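You operate a simulated robot arm through the tools that you are given. There is no shell and no other tool.

You run a simulated robot arm. Do the job below in one go: nothing can be reset, and whatever is moved stays where it is left.

TASK
Rinse the paint wheel bare in the water trough, then stop and raise it.
Fine: the trough's lid goes on the bench; drawer shut before the wheel goes down; nothing spilt.

Only the result counts: the job must be done as asked and must still hold three seconds after the hand-in. Knocking over, shifting, dropping, spilling or breaking anything else fails it. Lids that push on must go on centred and level and be pressed home; caps that screw on are set level and turned clockwise until they are tight.

THE ROBOT
A 6-joint arm with a two-finger gripper, fixed in place. Base frame: the origin is at the foot of the arm, x ahead of it, y to its left, z up. Readings come in m, rad, newtons and seconds.
Its first joint turns from -2.897 to 2.897 rad. Payload 2.45 kg.
The tool frame sits at the grasp point between the pads (the TCP): z along the fingers, y along the line on which they close. The tips reach 0.02 m beyond it. Largest opening 0.14 m; the body of the gripper starts 0.168 m behind the TCP.
Orientation is told as [roll, pitch, yaw] about the base's x, y, z axes, in that order, counted from this pose: with the fingers straight down and closing along the base's y, the tool's x points along the base's -x, its y along +y and its z along -z.

THE INTERFACE
- The arm moves only by the tool servo_tool. Its argument "motion" is text: rows parted by semicolons, each of 7 numbers parted by spaces: the turn, a rotation vector about the tool's x, y, z in rad, then the shift along the tool's x, y, z in m, then the finger opening in m, from 0 to 0.14. In form: ax ay az x y z fingers; .... A call has 1 to 20 rows; each row is the pose to reach, as a shift and turn from the pose commanded when the call began, along the tool's axes at that moment. Rows are played at 5 a second. More than 0.05 m and 0.15 rad between two rows, or a gripper value outside its range, and nothing of the call is played. Where a pose cannot be reached the arm comes as near as it can. A force on the tool above 90 N (or 10 N above the force at the start of the call, whichever is more), or a blocked arm, ends the call early, and 0.2 s more pass. Each finger travels about 0.045 m/s and halts on what it meets, pressing with about 44 N; the grip force reading is that of the motor and also rises with nothing between the fingers. The clock runs only during rows and for 0.2 s after the last one: add rows that repeat a pose to give the fingers time. It gives the time, the measured TCP pose, the force on the tool (base axes), the opening and the grip force at its end, in the units of the frame above (readings bear some noise), with the torque about the TCP (base axes, N m) and any sound that the robot's microphone picked up, and new pictures: "pictures" is both (left out), scene, wrist or none.
- Cameras (640 x 400 px; columns grow to the right, rows downward): "scene" is fixed at [0.406, 0.6617, 1.5987]; the picture's right is [-0.60, -0.80, 0.00], its down [-0.68, 0.52, -0.52] and it looks along [0.41, -0.31, -0.85] (base axes); focal length 214 px, centre (320, 200). "wrist" rides on the gripper at [0.078, 0.011, -0.209] in the tool frame; the picture's right is [-0.14, 0.99, 0.00], its down [-0.92, -0.13, -0.37] and it looks along [-0.37, -0.05, 0.93] (tool axes); focal length 280 px, centre (320, 200).
- locate(camera, pixels): for up to 12 pixels [column, row] of the newest picture of that camera ("zoom" is the newest enlarged one), the place [x, y, z] in the base frame of the surface seen there, good to about 0.002 m, but the place of the scene camera against the robot may be out by one fixed shift of up to 0.025 m in any direction. It takes no simulated time.
- inspect(camera, box): a new picture of the part [left, top, right, bottom] of that camera's present view, enlarged. It takes no simulated time.
- finish_job(): hands the job in; it is judged then, once.

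Open the gripper and draw the arm clear of the work before you hand the job in, unless the task says otherwise.

The tools are called after "Call:" as a command line: name --argument value ..., lists and objects as JSON in quotes. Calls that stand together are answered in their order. servo_tool: Moves the arm, as the interface text tells. Its arguments: {"type":"object","properties":{"motion":{"type":"string"},"pictures":{"type":"string","enum":["both","scene","wrist","none"]}},"required":["motion"]} The other tools are called the same way: locate (camera, pixels) gives the place of the surface under pixels of a picture; inspect (camera, box) takes an enlarged picture of a part of a camera's view; finish_job () hands the job in.

At the start:

```text
time: 0.0
tcp_pos: [0.5555, 0.108, 1.4856]
ee_rot: [0.001, 0.0, 0.002]
contact_force: [-0.3, -0.1, -0.2]
torque: [0.02, 0.0, -0.02]
width: 0.14
grip_force: 0.1
```

scene: 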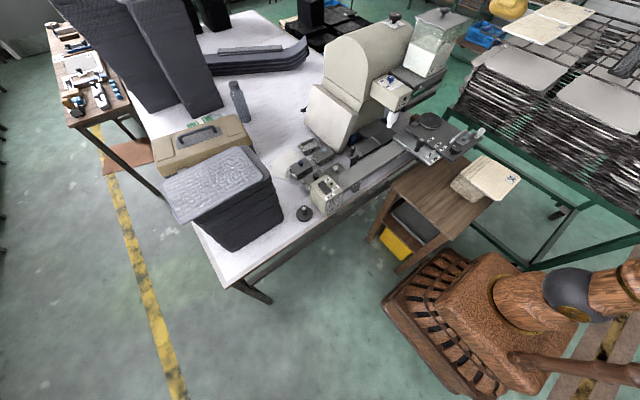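
wrist: 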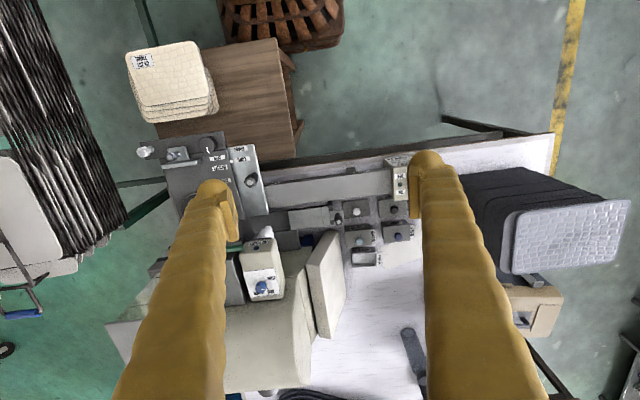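

The scene shows a printing-style machine on a bench around pixels (300-450, 60-220), but the trough, wheel and drawer are not clear yet. I enlarge parts of both views.

Call:
inspect --camera "scene" --box '[270, 90, 430, 230]'

Call:
inspect --camera "wrist" --box '[130, 120, 450, 320]'

Call:
inspect --camera "scene" --box '[360, 90, 520, 280]'

```text
2.86 times, centred on (350, 160) of scene
```

zoom: 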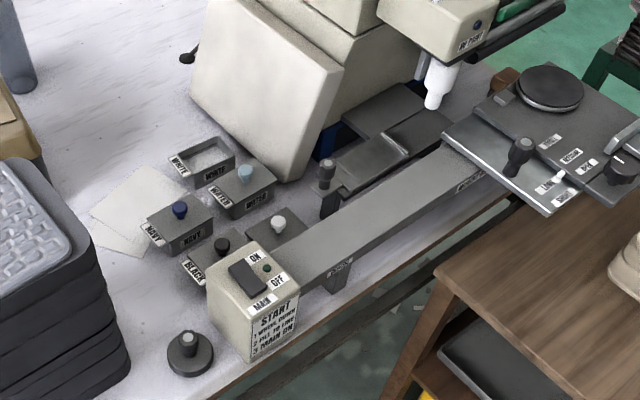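

```text
2.00 times, centred on (290, 220) of wrist
```

zoom: 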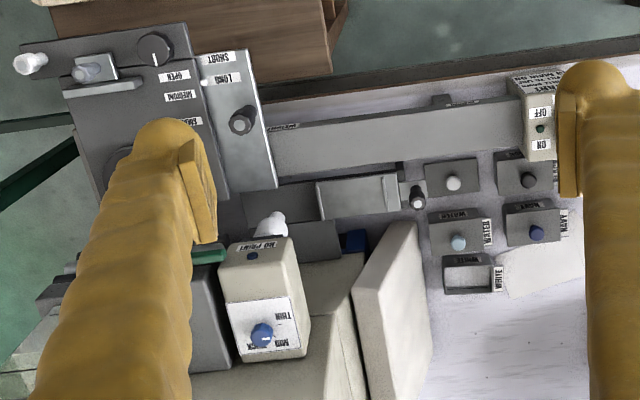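

```text
2.11 times, centred on (440, 185) of scene
```

zoom: 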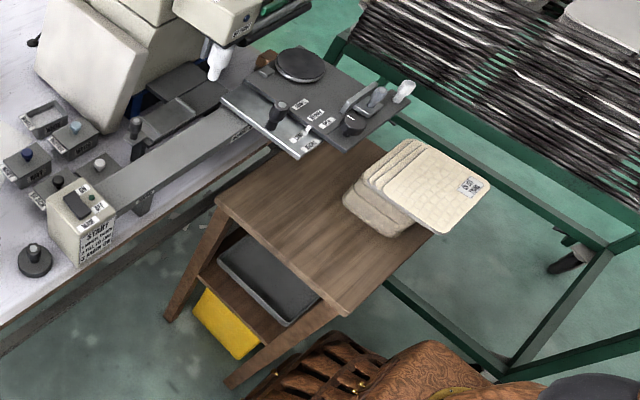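

The zoom shows labelled troughs, a main switch box with instructions, levers and knobs. I locate the key items and then go closer to read the labels.

Call:
inspect --camera "scene" --box '[285, 125, 365, 225]'

Call:
inspect --camera "scene" --box '[370, 90, 500, 171]'

Call:
locate --camera "wrist" --pixels '[[359, 241], [357, 211], [391, 208], [398, 236], [368, 260], [340, 218], [250, 180], [398, 184], [266, 258], [300, 195], [350, 188], [206, 145]]'

```text
4.00 times, centred on (325, 175) of scene
```

zoom: 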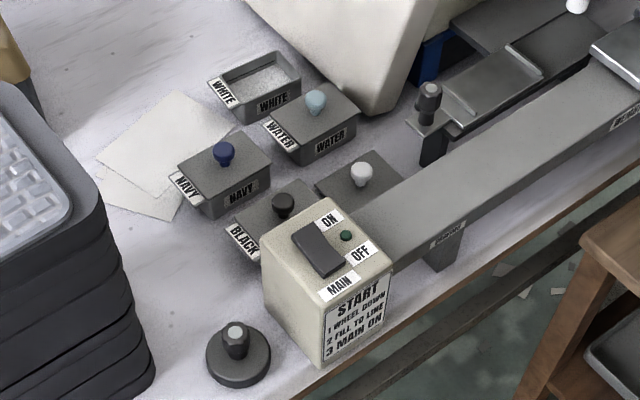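

```text
4.92 times, centred on (435, 130) of scene
```

zoom: 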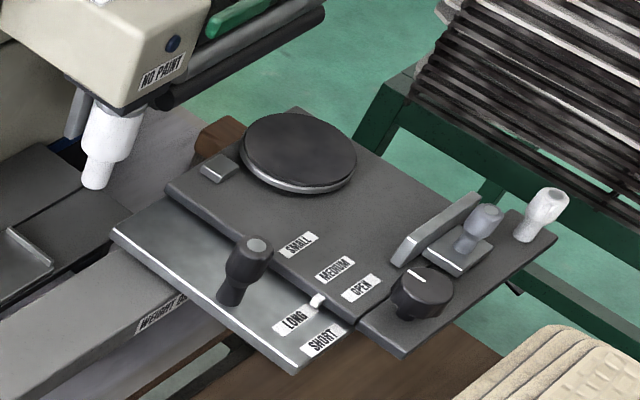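

```text
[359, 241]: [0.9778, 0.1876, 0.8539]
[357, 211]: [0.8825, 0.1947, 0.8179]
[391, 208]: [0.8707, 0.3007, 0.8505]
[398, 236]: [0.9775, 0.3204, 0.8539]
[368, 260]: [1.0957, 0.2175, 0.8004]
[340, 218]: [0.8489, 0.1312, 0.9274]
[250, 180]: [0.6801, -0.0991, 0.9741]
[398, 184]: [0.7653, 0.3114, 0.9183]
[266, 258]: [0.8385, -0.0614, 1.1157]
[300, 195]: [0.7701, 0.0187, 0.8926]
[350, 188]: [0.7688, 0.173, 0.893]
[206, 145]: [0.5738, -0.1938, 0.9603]
```

The WATER lid knob is at about (0.978, 0.188, 0.854), and there's a main box at (0.77, 0.31), a LONG/SHORT lever and an OPEN/MEDIUM/SMALL knob. I lower the arm for a closer wrist view of the bench.

Call:
servo_tool --motion "0 0 0 0 0.006 0.042 0.14; 0 0 0 0 0.012 0.084 0.14; 0 0 0 0 0.02 0.126 0.14; 0 0 0 0 0.03 0.168 0.14; 0 0 0 0 0.04 0.21 0.14; 0 0 0 0 0.05 0.25 0.14" --pictures "both"

```text
time: 1.4
tcp_pos: [0.5563, 0.1567, 1.237]
ee_rot: [0.001, -0.001, 0.001]
contact_force: [-0.2, -0.1, -0.5]
torque: [-0.02, -0.02, 0.0]
width: 0.14
grip_force: 0.1
```

scene: 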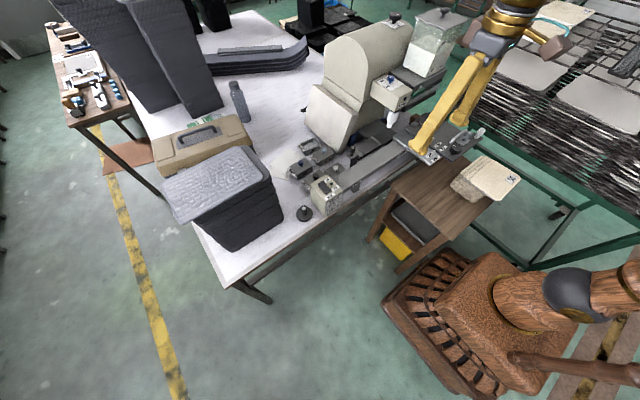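
wrist: 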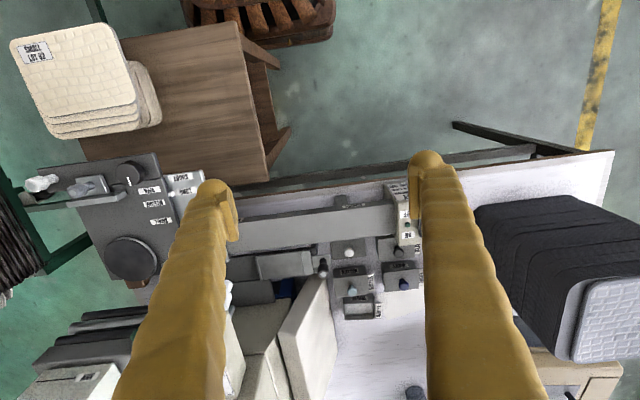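

The troughs show at (350, 285) of the wrist view. I enlarge the bench part and the scene part.

Call:
inspect --camera "wrist" --box '[230, 180, 430, 330]'

Call:
inspect --camera "wrist" --box '[20, 140, 240, 290]'

Call:
inspect --camera "scene" --box '[340, 80, 440, 160]'

```text
2.67 times, centred on (330, 255) of wrist
```

zoom: 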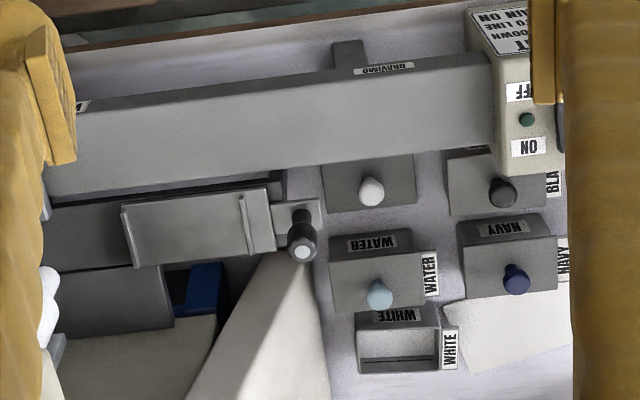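

```text
2.67 times, centred on (130, 215) of wrist
```

zoom: 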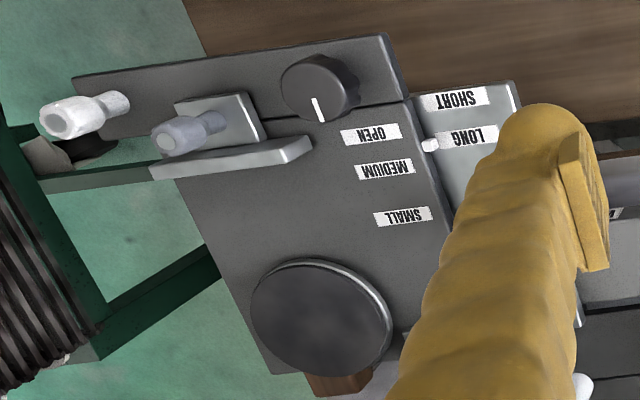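

```text
5.00 times, centred on (390, 120) of scene
```

zoom: 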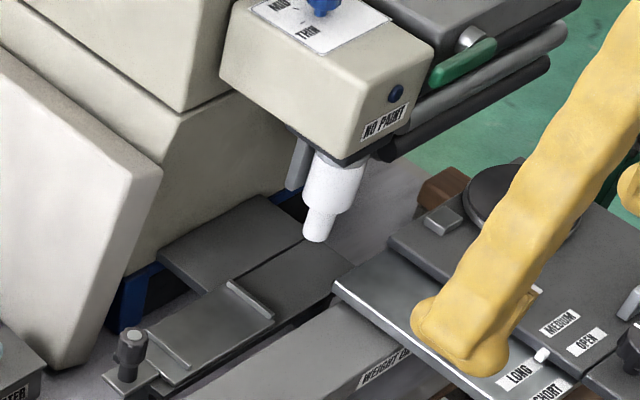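

I need to see under the NO PAINT head and the drawer, so I tilt the tool to look forward more and slide toward y = 0.02.

Call:
servo_tool --motion "0 -0.12 0 0.01 -0.03 0 0.14; 0 -0.24 0 0.02 -0.06 0 0.14; 0 -0.36 0 0.03 -0.09 0 0.14; 0 -0.48 0 0.04 -0.11 0.01 0.14; 0 -0.6 0 0.05 -0.12 0.02 0.14; 0 -0.7 0 0.05 -0.12 0.03 0.14" --pictures "both"

```text
time: 2.8
tcp_pos: [0.5062, 0.0379, 1.2064]
ee_rot: [0.002, -0.7, 0.001]
contact_force: [-0.7, -0.1, 0.3]
torque: [0.01, -0.01, 0.02]
width: 0.1399
grip_force: 0.1
```

scene: 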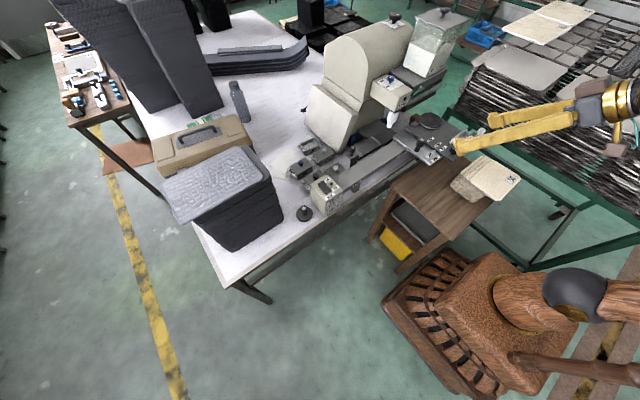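
wrist: 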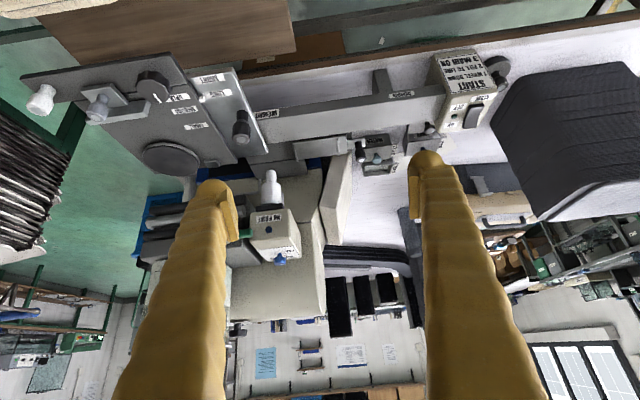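

The tilted view shows the head at (275, 230) with the white part below it at (270, 190), and the beam and drawer at (300, 130). I enlarge these.

Call:
inspect --camera "wrist" --box '[230, 80, 390, 180]'

Call:
inspect --camera "wrist" --box '[130, 60, 310, 280]'

Call:
inspect --camera "wrist" --box '[340, 40, 520, 180]'

Call:
inspect --camera "wrist" --box '[20, 50, 260, 200]'

```text
4.00 times, centred on (310, 130) of wrist
```

zoom: 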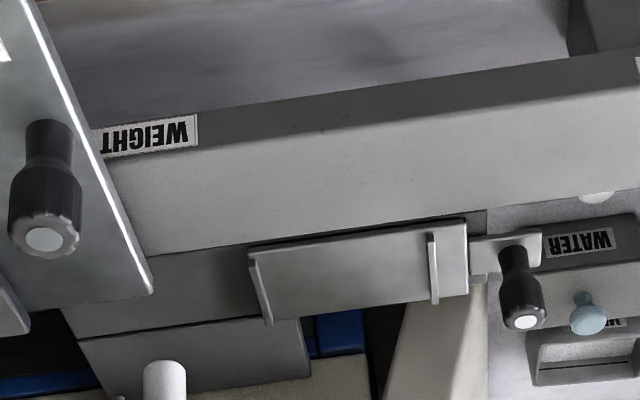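

```text
1.82 times, centred on (220, 170) of wrist
```

zoom: 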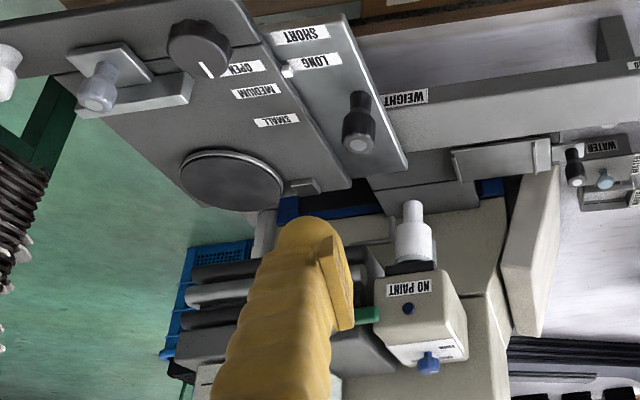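

```text
2.86 times, centred on (430, 110) of wrist
```

zoom: 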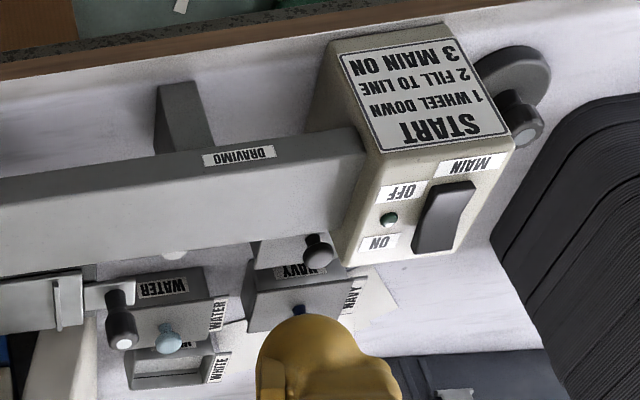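

```text
2.67 times, centred on (140, 125) of wrist
```

zoom: 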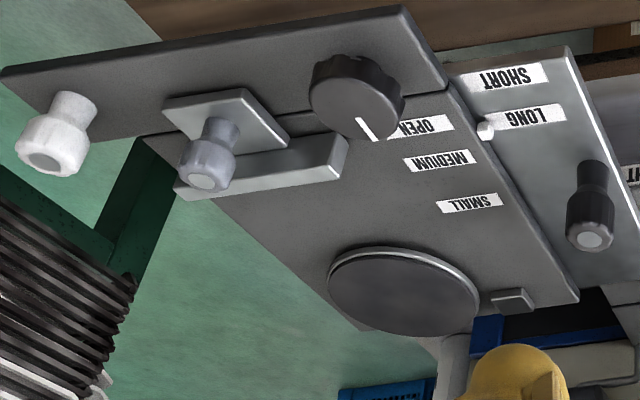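

Labels read: WEIGHT, DRAVIMO, MAIN ON/OFF, START 1 WHEEL DOWN 2 FILL TO LINE 3 MAIN ON, NO PAINT. I need a clearer look beneath the head around (270, 195), so I shift right and lower.

Call:
locate --camera "wrist" --pixels '[[270, 178], [270, 195], [272, 220], [281, 260], [362, 155], [378, 154], [330, 145], [345, 145], [296, 148], [255, 155], [170, 155], [240, 133]]'

Call:
servo_tool --motion "0 0 0 0 -0.03 0.02 0.14; 0 0 0 0.02 -0.06 0.04 0.14; 0 0 0 0.04 -0.09 0.05 0.14; 0 -0.1 0 0.06 -0.09 0.06 0.14; 0 -0.2 0 0.08 -0.09 0.07 0.14" --pictures "wrist"

```text
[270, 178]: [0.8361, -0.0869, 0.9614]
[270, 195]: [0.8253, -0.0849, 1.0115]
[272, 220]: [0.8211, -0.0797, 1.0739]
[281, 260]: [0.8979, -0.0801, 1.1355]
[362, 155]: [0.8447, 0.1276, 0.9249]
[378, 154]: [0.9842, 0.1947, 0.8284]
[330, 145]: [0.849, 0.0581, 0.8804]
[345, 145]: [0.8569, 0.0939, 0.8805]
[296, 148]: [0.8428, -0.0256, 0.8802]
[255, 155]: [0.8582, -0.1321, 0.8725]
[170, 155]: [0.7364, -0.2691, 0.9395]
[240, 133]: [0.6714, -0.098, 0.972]
```

```text
time: 4.0
tcp_pos: [0.5121, -0.0581, 1.1367]
ee_rot: [0.001, -0.896, 0.0]
contact_force: [0.1, -0.1, 1.6]
torque: [-0.04, 0.03, 0.03]
width: 0.14
grip_force: 0.1
out of reach, approached as far as the arm can: row 5
```

wrist: 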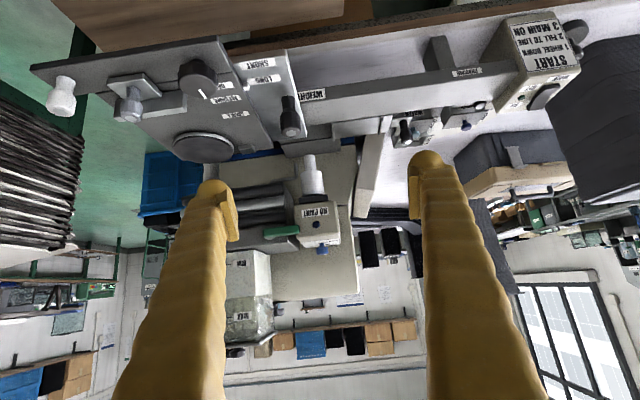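

I enlarge the head region around (315, 190) and the left plate region.

Call:
inspect --camera "wrist" --box '[220, 90, 420, 260]'

Call:
inspect --camera "wrist" --box '[260, 100, 340, 170]'

Call:
inspect --camera "wrist" --box '[220, 170, 360, 270]'

```text
2.35 times, centred on (320, 175) of wrist
```

zoom: 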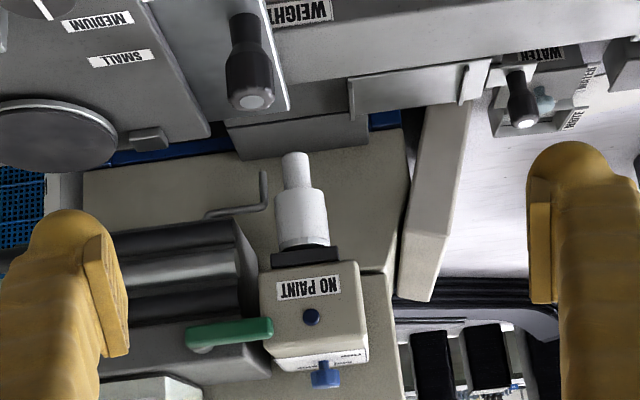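

```text
5.71 times, centred on (300, 135) of wrist
```

zoom: 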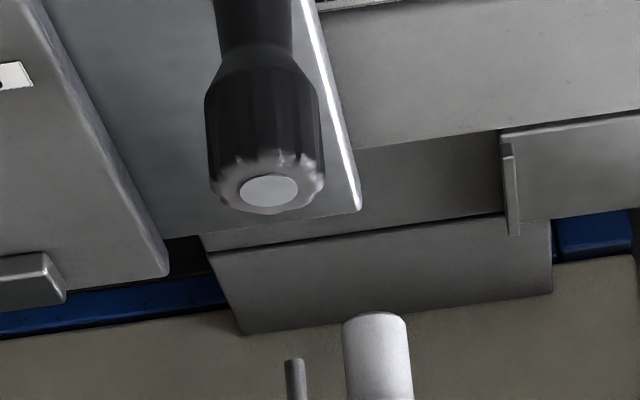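

```text
4.00 times, centred on (290, 220) of wrist
```

zoom: 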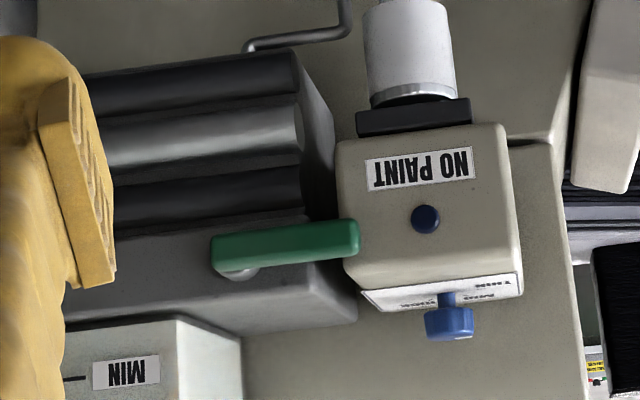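

The white coat covers a stepped vertical wheel under the NO PAINT head, with a green lever at the head's right side. I look at the head, tank and lever from the scene camera.

Call:
inspect --camera "scene" --box '[360, 60, 450, 140]'

Call:
inspect --camera "scene" --box '[300, 5, 480, 130]'

Call:
locate --camera "wrist" --pixels '[[272, 233], [288, 231], [300, 230], [310, 160], [311, 180], [312, 195], [305, 200], [320, 237], [317, 253], [297, 120], [262, 170], [336, 213]]'

```text
5.00 times, centred on (405, 100) of scene
```

zoom: 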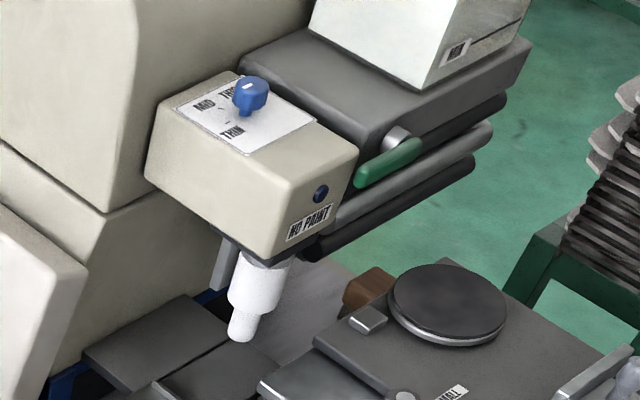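

```text
3.20 times, centred on (390, 68) of scene
```

zoom: 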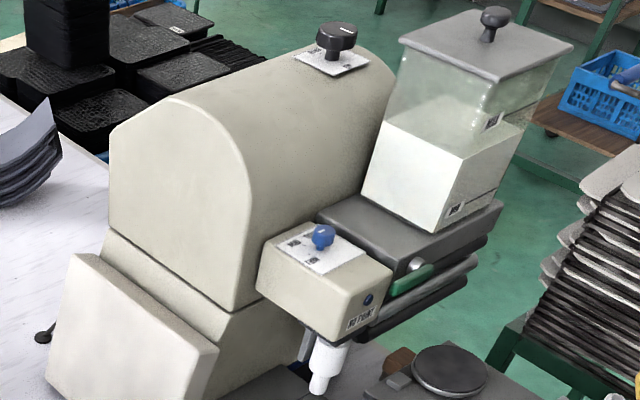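

```text
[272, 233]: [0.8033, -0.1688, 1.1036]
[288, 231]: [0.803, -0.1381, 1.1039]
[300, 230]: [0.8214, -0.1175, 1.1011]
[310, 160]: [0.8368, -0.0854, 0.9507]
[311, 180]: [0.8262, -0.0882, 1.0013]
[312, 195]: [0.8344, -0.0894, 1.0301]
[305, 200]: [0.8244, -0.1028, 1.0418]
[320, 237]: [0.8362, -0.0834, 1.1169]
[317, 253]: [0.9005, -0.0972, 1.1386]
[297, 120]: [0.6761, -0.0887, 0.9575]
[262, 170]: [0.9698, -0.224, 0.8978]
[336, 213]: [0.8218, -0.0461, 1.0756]
```

I enlarge the black top dial at (395, 18), the blue dial and the crank rod near (262, 165).

Call:
inspect --camera "scene" --box '[375, 5, 415, 30]'

Call:
inspect --camera "scene" --box '[380, 70, 425, 110]'

Call:
inspect --camera "wrist" --box '[250, 145, 340, 215]'

Call:
inspect --camera "scene" --box '[420, 0, 480, 80]'

Call:
inspect --camera "scene" --box '[285, 130, 345, 180]'

Call:
inspect --camera "scene" --box '[290, 170, 360, 225]'

```text
16.00 times, centred on (395, 18) of scene
```

zoom: 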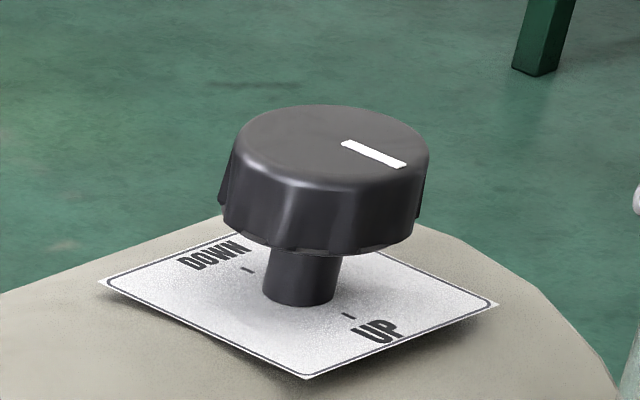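

```text
10.00 times, centred on (402, 90) of scene
```

zoom: 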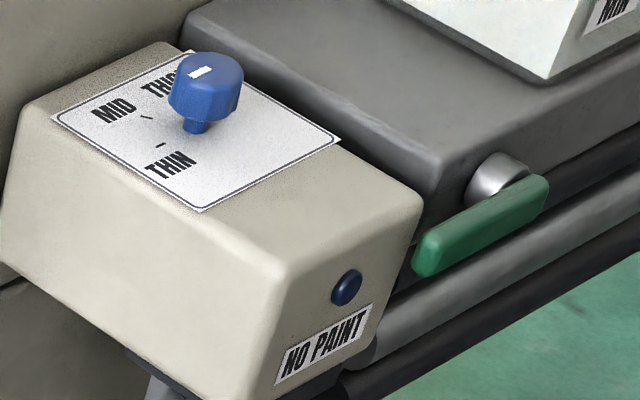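

```text
5.71 times, centred on (295, 180) of wrist
```

zoom: 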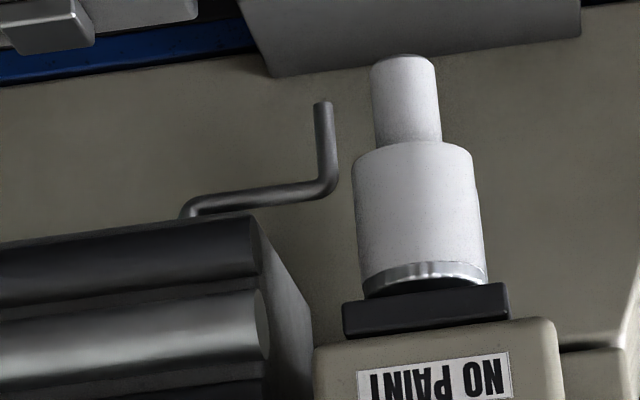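

```text
5.00 times, centred on (450, 40) of scene
```

zoom: 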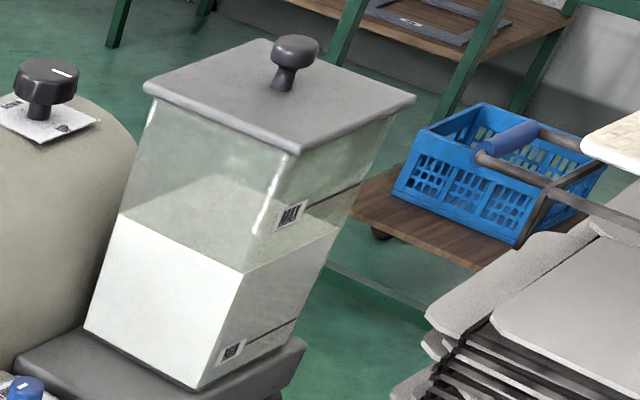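

```text
8.00 times, centred on (315, 155) of scene
```

zoom: 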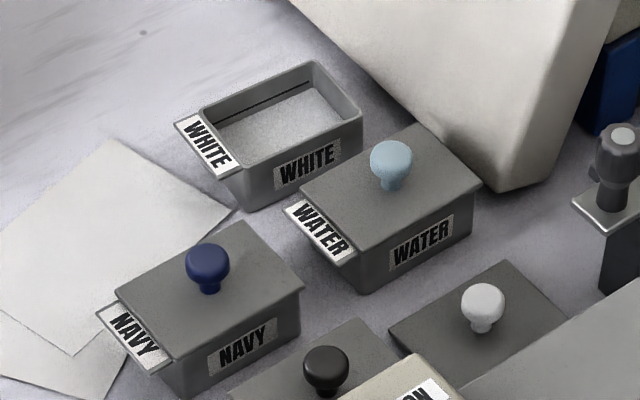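

```text
7.27 times, centred on (325, 198) of scene
```

zoom: 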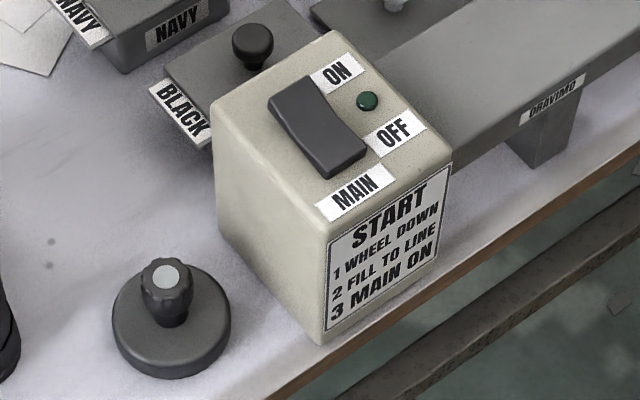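

Key finds: the black dial on the drum reads UP/DOWN (mark now toward UP), the WHITE trough is empty, its lid on the bench, WATER has a lid with a light-blue knob. I measure these with the scene camera, with some points also seen by the wrist to find its shift.

Call:
locate --camera "scene" --pixels '[[394, 15], [398, 15], [390, 22], [398, 24], [387, 21], [399, 26], [311, 150], [325, 145], [317, 170], [301, 145], [364, 165], [397, 101]]'

Call:
inspect --camera "scene" --box '[295, 135, 355, 175]'

```text
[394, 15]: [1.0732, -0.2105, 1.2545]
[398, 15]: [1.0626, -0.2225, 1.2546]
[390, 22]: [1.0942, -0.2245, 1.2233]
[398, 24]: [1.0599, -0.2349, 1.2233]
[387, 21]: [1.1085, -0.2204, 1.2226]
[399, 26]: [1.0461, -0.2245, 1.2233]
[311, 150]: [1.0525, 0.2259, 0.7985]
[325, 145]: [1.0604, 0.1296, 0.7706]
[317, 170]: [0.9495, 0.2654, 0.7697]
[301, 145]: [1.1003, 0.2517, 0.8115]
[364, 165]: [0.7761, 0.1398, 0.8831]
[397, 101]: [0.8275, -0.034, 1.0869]
```

```text
10.00 times, centred on (325, 155) of scene
```

zoom: 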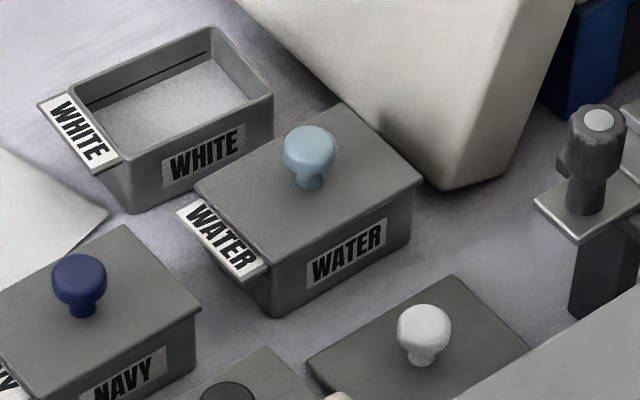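

To calibrate the scene camera I locate the water knob top and other shared features in the scene.

Call:
locate --camera "zoom" --pixels '[[310, 142], [345, 105], [420, 180], [270, 262], [195, 187], [600, 120], [425, 320], [80, 270], [345, 180], [240, 200], [410, 240], [180, 140]]'

Call:
locate --camera "scene" --pixels '[[326, 149], [394, 127], [328, 187], [337, 181], [322, 190], [330, 192], [305, 208], [305, 213]]'

```text
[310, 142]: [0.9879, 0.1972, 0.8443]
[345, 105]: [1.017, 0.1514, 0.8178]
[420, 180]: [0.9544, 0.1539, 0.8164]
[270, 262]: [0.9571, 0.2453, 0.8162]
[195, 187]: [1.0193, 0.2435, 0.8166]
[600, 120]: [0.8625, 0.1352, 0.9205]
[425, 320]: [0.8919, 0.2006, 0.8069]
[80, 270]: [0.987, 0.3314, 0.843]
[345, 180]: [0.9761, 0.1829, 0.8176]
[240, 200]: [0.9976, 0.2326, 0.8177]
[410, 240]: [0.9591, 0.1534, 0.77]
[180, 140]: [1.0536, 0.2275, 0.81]
```

```text
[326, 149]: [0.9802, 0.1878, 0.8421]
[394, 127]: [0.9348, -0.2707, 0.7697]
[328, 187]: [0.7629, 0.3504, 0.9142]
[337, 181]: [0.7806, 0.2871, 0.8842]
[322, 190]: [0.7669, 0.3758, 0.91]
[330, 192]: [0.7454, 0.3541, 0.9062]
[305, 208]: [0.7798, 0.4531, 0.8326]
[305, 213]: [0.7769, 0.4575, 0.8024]
```

Scene shift looks like about -0.01 in z. I locate the leaning panel and the WHITE trough (obstacles beside WATER), then go back to a tool-down pose above the troughs.

Call:
locate --camera "scene" --pixels '[[318, 86], [310, 92], [355, 110], [338, 150], [333, 151], [350, 60], [345, 120], [322, 144], [314, 146], [306, 152], [319, 139], [303, 155]]'

Call:
servo_tool --motion "0 0.14 0 0 0.04 0 0.14; 0 0.28 0 0 0.08 0 0.14; 0 0.42 0 0 0.12 0 0.14; 0 0.56 0 0 0.16 0 0.14; 0 0.7 0 0 0.2 0 0.14; 0 0.8 0 0 0.24 0 0.14; 0 0.895 0 0 0.25 0 0.14" --pictures "wrist"

```text
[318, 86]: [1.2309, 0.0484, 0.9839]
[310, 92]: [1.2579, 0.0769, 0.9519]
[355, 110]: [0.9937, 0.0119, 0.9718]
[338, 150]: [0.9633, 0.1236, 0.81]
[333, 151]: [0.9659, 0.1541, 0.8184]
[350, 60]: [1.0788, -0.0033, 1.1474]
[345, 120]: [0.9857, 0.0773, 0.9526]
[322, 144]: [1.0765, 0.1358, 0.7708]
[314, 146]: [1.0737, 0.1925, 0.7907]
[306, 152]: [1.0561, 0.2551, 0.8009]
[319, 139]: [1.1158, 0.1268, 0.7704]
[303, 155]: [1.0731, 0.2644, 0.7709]
```

```text
time: 5.6
tcp_pos: [0.5124, 0.1935, 1.1382]
ee_rot: [0.0, -0.003, 0.0]
contact_force: [0.5, -0.7, -0.1]
torque: [-0.03, -0.02, 0.0]
width: 0.1401
grip_force: 0.1
```

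wrist: 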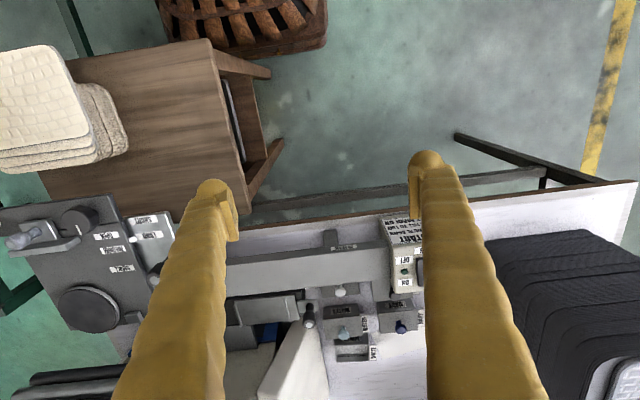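

I move forward to hover at about (0.90, 0.20, 1.05) so the wrist camera looks straight at the WATER trough.

Call:
servo_tool --motion "0 0 0 -0.045 0 0 0.14; 0 0 0 -0.09 0 0 0.14; 0 0 0 -0.135 0 0 0.14; 0 0 0 -0.18 0 0 0.14; 0 0 0 -0.225 0 0.01 0.14; 0 0 0 -0.27 0 0.03 0.14; 0 0 0 -0.315 0 0.05 0.14; 0 0 0 -0.355 0 0.07 0.14; 0 0 0 -0.39 0 0.09 0.14" --pictures "both"

```text
time: 7.6
tcp_pos: [0.901, 0.194, 1.0503]
ee_rot: [0.0, -0.005, 0.002]
contact_force: [-0.4, -0.5, -0.4]
torque: [0.02, -0.01, -0.03]
width: 0.1398
grip_force: 0.0
```

scene: 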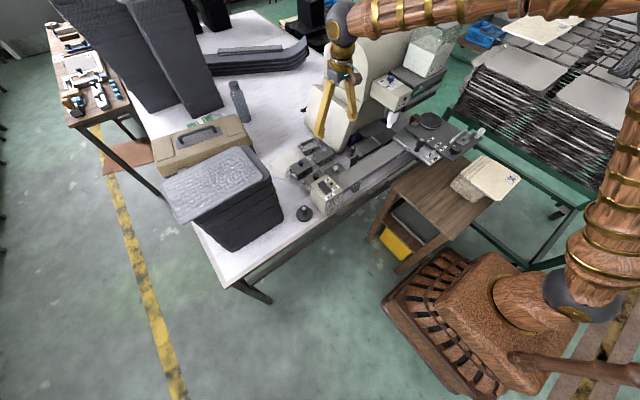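
wrist: 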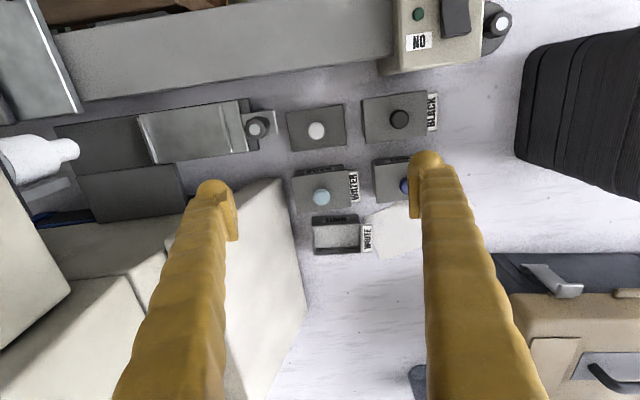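

Now the troughs, lid and drawer are all in view. I zoom and locate them with the wrist camera.

Call:
locate --camera "wrist" --pixels '[[321, 197], [294, 172], [347, 168], [353, 205], [298, 210], [356, 187], [316, 130], [290, 115], [346, 105], [257, 127], [370, 238], [312, 222]]'

Call:
locate --camera "wrist" --pixels '[[138, 114], [149, 163], [237, 101], [247, 150], [241, 125], [190, 130], [100, 145], [230, 130], [270, 112], [250, 112], [360, 222], [361, 252]]'

Call:
inspect --camera "wrist" --box '[120, 80, 300, 190]'

Call:
inspect --camera "wrist" --box '[270, 90, 430, 260]'

```text
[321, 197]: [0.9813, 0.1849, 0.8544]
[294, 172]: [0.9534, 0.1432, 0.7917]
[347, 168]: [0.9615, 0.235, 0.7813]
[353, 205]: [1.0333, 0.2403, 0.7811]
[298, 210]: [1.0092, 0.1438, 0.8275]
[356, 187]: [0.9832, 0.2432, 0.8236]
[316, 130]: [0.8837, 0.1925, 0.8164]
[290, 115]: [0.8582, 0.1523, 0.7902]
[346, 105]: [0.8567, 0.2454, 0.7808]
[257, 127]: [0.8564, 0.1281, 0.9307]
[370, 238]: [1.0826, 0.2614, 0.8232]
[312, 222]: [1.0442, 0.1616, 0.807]
```

```text
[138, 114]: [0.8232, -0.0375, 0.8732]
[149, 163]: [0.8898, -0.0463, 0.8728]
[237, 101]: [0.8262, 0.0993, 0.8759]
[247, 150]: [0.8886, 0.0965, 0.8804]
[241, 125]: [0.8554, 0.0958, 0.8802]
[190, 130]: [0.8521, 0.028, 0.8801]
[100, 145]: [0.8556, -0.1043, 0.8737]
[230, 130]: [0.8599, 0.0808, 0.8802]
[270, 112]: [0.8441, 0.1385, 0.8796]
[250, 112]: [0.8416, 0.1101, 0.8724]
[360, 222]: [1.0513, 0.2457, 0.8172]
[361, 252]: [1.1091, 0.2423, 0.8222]
```

```text
3.56 times, centred on (210, 135) of wrist
```

zoom: 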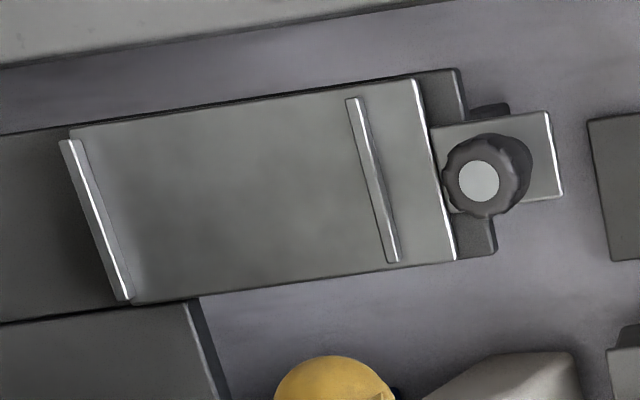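

```text
2.35 times, centred on (350, 175) of wrist
```

zoom: 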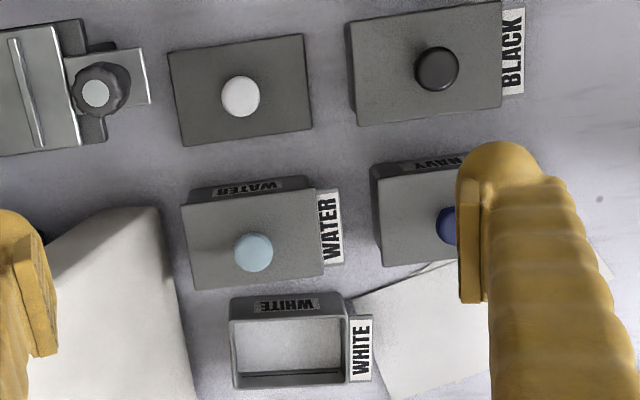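

I locate the lid corners, tab, the WHITE trough's nearest edge and the drawer handle in this zoom.

Call:
locate --camera "zoom" --pixels '[[183, 207], [321, 193], [322, 267], [198, 286], [253, 252], [331, 230], [342, 262], [240, 306], [320, 305], [340, 200], [262, 190], [160, 330]]'

Call:
locate --camera "zoom" --pixels '[[95, 93], [240, 95], [172, 53], [302, 36], [310, 127], [185, 143], [300, 345], [280, 378], [280, 372], [290, 290], [245, 135], [145, 100]]'

```text
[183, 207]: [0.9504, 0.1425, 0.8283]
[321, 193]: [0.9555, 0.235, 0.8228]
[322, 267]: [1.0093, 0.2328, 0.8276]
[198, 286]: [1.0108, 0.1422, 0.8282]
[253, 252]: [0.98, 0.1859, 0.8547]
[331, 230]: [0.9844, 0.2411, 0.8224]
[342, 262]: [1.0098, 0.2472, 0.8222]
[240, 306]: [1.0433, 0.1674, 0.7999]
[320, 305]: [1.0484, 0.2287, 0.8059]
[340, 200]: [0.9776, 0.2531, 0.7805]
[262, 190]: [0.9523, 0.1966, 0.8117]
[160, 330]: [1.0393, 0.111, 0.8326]
```

```text
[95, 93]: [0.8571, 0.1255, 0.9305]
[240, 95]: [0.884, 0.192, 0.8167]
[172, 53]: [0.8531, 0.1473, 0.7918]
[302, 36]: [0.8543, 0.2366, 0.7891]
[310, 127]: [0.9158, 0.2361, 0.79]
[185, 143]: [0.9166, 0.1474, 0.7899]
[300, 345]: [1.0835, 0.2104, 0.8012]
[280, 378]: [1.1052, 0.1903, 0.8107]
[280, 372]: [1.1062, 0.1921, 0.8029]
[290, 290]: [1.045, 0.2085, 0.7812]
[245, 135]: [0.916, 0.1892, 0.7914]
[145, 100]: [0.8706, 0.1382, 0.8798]
```

WATER lid: x 0.950–1.010, y 0.142–0.234, top z 0.828, knob top (0.980, 0.186, 0.855). I narrow the fingers to 0.06 and move above the knob first, checking reach.

Call:
locate --camera "wrist" --pixels '[[480, 60], [480, 110], [522, 100], [480, 160], [515, 140], [500, 200], [470, 80], [190, 85], [300, 70], [430, 200], [492, 25], [445, 120]]'

Call:
servo_tool --motion "0 0 0 -0.04 -0.004 0.03 0.1; 0 0 0 -0.079 -0.008 0.06 0.06; 0 0 0 -0.079 -0.008 0.10 0.06; 0 0 0 -0.079 -0.008 0.12 0.06; 0 0 0 -0.079 -0.008 0.12 0.06" --pictures "both"

```text
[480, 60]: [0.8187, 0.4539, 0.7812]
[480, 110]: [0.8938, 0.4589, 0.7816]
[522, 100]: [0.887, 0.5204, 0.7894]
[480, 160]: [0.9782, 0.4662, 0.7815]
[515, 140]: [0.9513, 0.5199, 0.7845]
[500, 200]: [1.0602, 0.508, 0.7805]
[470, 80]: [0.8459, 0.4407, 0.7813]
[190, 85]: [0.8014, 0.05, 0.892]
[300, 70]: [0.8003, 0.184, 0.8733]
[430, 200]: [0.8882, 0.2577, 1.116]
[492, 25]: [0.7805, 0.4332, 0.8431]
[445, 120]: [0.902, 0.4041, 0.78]
```

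```text
refused: row 1 steps farther than a row can; nothing moved
```

The first row was slightly too far; I replay it with smaller steps.

Call:
servo_tool --motion "0 0 0 -0.03 -0.003 0.02 0.1; 0 0 0 -0.06 -0.006 0.04 0.06; 0 0 0 -0.079 -0.008 0.07 0.06; 0 0 0 -0.079 -0.008 0.11 0.06; 0 0 0 -0.079 -0.008 0.13 0.06; 0 0 0 -0.079 -0.008 0.13 0.06" --pictures "both"

```text
time: 9.0
tcp_pos: [0.9831, 0.1854, 0.9192]
ee_rot: [0.001, -0.006, -0.001]
contact_force: [-0.4, 0.5, 0.7]
torque: [0.04, 0.01, 0.01]
width: 0.06
grip_force: 0.1
```

scene: 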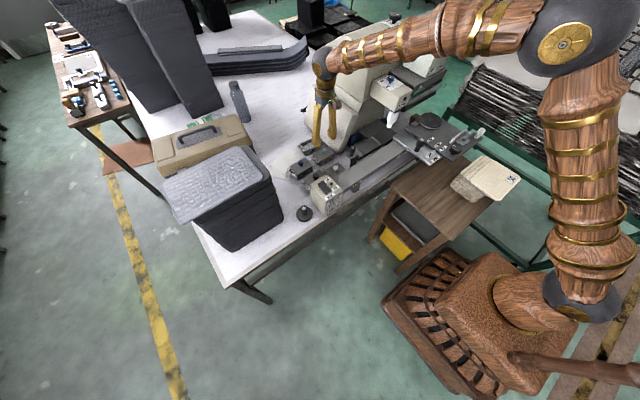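
wrist: 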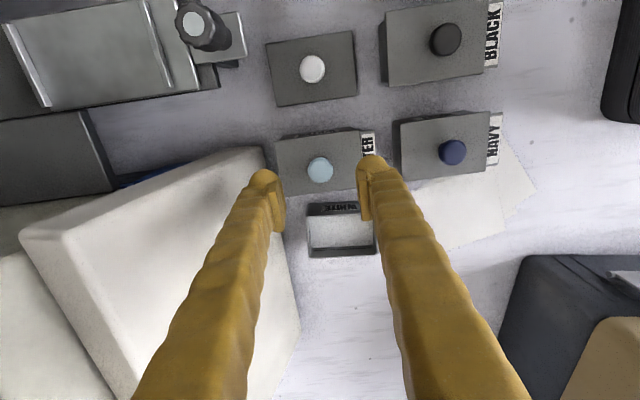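

Reach is fine here. The knob is at pixel (320, 169); I re-measure it before descending.

Call:
locate --camera "wrist" --pixels '[[320, 168], [308, 170], [332, 169], [320, 182], [276, 143], [283, 195], [358, 133], [40, 60], [22, 40], [165, 40], [150, 20], [110, 60]]'

Call:
inspect --camera "wrist" --box '[0, 0, 260, 130]'

```text
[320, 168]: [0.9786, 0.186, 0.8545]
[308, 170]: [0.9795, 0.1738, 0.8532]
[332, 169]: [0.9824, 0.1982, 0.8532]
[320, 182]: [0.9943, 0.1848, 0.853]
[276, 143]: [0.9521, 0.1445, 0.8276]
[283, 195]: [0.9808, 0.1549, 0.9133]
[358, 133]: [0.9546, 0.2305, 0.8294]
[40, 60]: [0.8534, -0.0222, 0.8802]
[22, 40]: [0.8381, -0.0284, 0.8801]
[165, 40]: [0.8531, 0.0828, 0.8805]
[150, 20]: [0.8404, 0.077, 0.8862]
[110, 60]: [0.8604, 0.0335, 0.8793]
```

```text
2.46 times, centred on (130, 65) of wrist
```

zoom: 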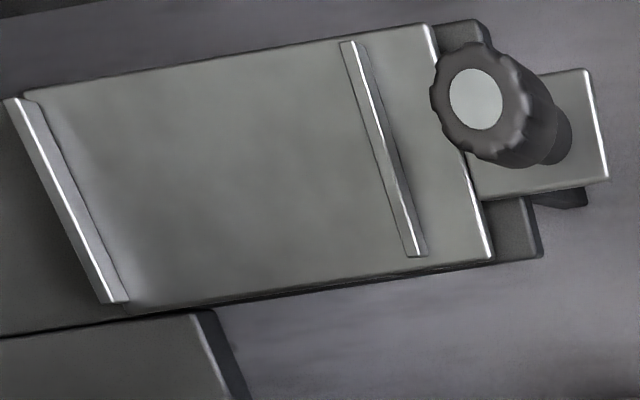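

I locate the ribs and plate edges of the drawer in this zoom, then descend to the knob and close.

Call:
locate --camera "zoom" --pixels '[[70, 210], [60, 195], [85, 200], [383, 145], [376, 145], [368, 150], [395, 150], [26, 95], [130, 303], [430, 27], [492, 258], [545, 130]]'

Call:
servo_tool --motion "0 0 0 0.002 0 0.03 0.06; 0 0 0 0.002 0 0.055 0.06; 0 0 0 0.002 0 0.068 0.06; 0 0 0 0.002 0 0.068 0.04; 0 0 0 0.002 0 0.068 0.02; 0 0 0 0.002 0 0.068 0.01; 0 0 0 0.002 0 0.068 0.01; 0 0 0 0.002 0 0.068 0.01" --pictures "wrist"

```text
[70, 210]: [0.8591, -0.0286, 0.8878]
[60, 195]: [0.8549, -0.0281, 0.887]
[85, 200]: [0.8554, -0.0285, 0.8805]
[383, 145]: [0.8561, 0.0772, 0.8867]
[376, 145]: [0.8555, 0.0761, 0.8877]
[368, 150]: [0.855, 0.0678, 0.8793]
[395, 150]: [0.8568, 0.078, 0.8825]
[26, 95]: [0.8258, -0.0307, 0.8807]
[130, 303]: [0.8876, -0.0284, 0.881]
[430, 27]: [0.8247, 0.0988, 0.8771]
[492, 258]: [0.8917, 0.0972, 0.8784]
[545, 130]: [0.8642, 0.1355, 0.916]
```

```text
time: 10.8
tcp_pos: [0.9813, 0.1848, 0.8525]
ee_rot: [0.0, -0.005, 0.001]
contact_force: [0.1, 0.0, -0.1]
torque: [0.01, -0.01, -0.03]
width: 0.0227
grip_force: 44.0
heard: snap
```

wrist: 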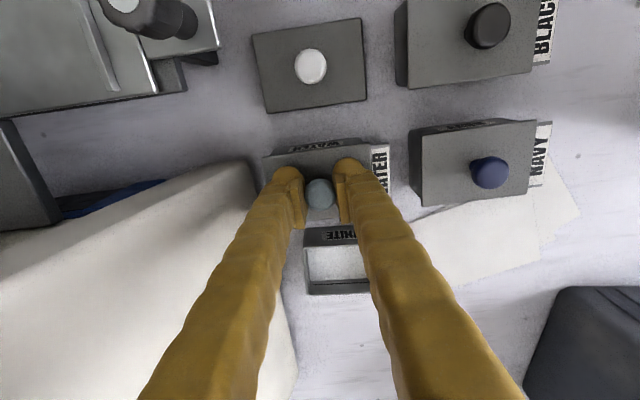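

A "snap" was heard on closing (width 0.0227, knob held). I inspect before lifting.

Call:
inspect --camera "wrist" --box '[240, 120, 420, 240]'

Call:
inspect --camera "scene" --box '[285, 110, 365, 180]'

```text
3.33 times, centred on (330, 180) of wrist
```

zoom: 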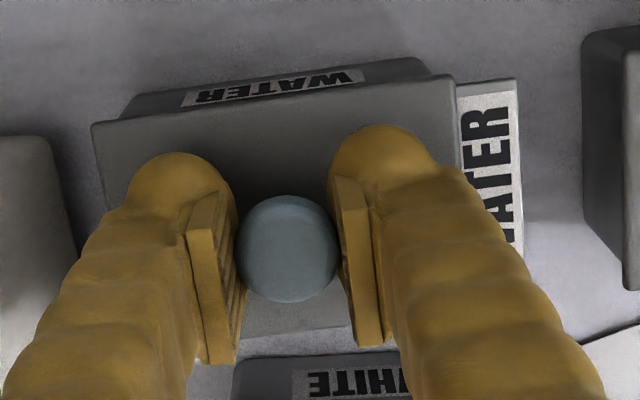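

```text
5.71 times, centred on (325, 145) of scene
```

zoom: 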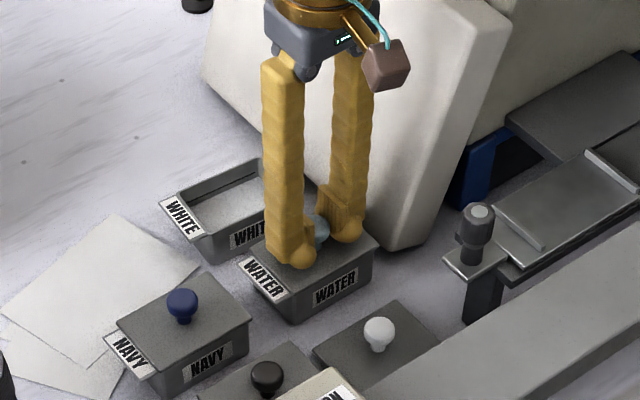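

The knob is held cleanly between the pads and nothing looks damaged. I lift the lid slowly straight up.

Call:
servo_tool --motion "0 0 0 0 0 -0.005 0.01; 0 0 0 0 0 -0.01 0.01; 0 0 0 0 0 -0.015 0.01; 0 0 0 0 0 -0.022 0.01; 0 0 0 0 0 -0.03 0.01; 0 0 0 0 0 -0.04 0.01; 0 0 0 0 0 -0.055 0.01; 0 0 0 0 0 -0.075 0.01; 0 0 0 0 0 -0.1 0.01; 0 0 0 0 0 -0.12 0.01" --pictures "both"

```text
time: 13.0
tcp_pos: [0.9801, 0.1846, 0.9705]
ee_rot: [0.0, -0.005, -0.001]
contact_force: [0.2, -0.4, -1.2]
torque: [-0.01, 0.03, 0.04]
width: 0.0223
grip_force: 44.0
```

scene: 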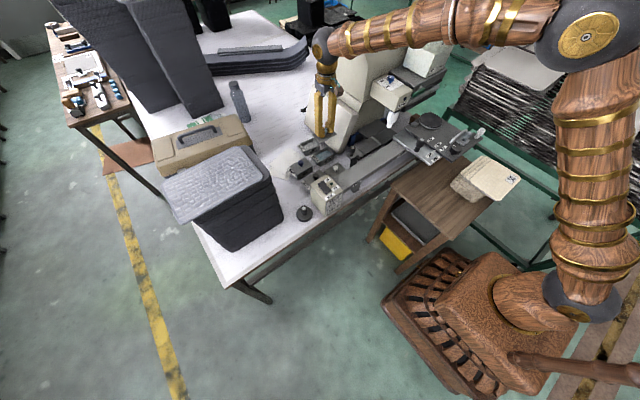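
wrist: 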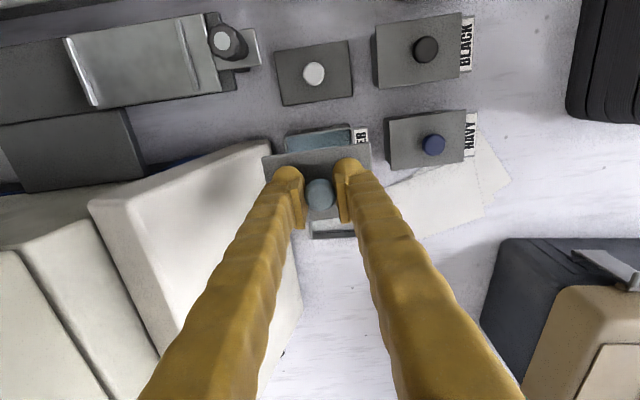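

The lid is off and water is visible at (318, 140). I check the placing spot's surroundings: the BLACK tab, puck and dark stack.

Call:
locate --camera "wrist" --pixels '[[474, 45], [570, 40], [590, 10], [568, 110], [470, 15], [520, 60], [300, 143], [340, 140], [355, 128], [320, 130], [288, 133], [505, 170]]'

Call:
locate --camera "scene" --pixels '[[268, 175], [262, 160], [282, 222], [275, 200], [225, 195], [305, 215], [315, 213], [300, 208], [540, 300], [450, 240]]'

Call:
inspect --camera "wrist" --box '[240, 100, 400, 200]'

```text
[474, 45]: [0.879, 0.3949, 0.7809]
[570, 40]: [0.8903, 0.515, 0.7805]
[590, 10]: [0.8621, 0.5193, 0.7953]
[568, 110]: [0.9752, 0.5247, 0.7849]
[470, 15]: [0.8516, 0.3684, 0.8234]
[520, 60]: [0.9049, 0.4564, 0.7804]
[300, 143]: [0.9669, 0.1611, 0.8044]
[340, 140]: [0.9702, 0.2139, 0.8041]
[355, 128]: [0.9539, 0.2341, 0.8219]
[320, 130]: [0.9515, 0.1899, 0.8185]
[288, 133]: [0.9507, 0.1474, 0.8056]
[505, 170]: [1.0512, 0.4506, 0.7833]
```

```text
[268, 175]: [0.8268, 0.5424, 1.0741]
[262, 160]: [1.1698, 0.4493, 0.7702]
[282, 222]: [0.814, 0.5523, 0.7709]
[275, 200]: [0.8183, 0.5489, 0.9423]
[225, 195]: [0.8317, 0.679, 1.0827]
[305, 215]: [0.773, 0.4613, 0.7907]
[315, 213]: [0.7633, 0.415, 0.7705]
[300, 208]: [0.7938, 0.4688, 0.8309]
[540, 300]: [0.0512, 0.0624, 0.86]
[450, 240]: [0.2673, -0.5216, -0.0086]
```

```text
4.00 times, centred on (320, 150) of wrist
```

zoom: 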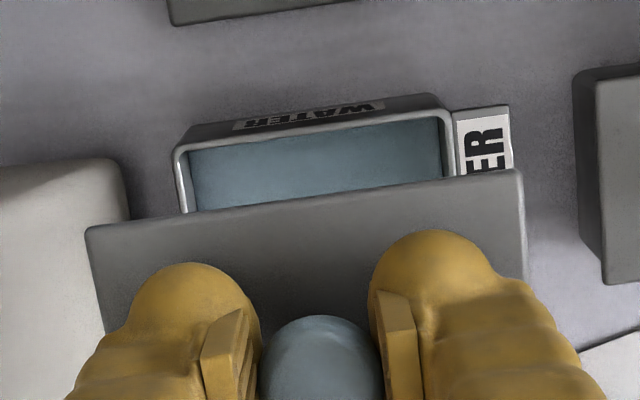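

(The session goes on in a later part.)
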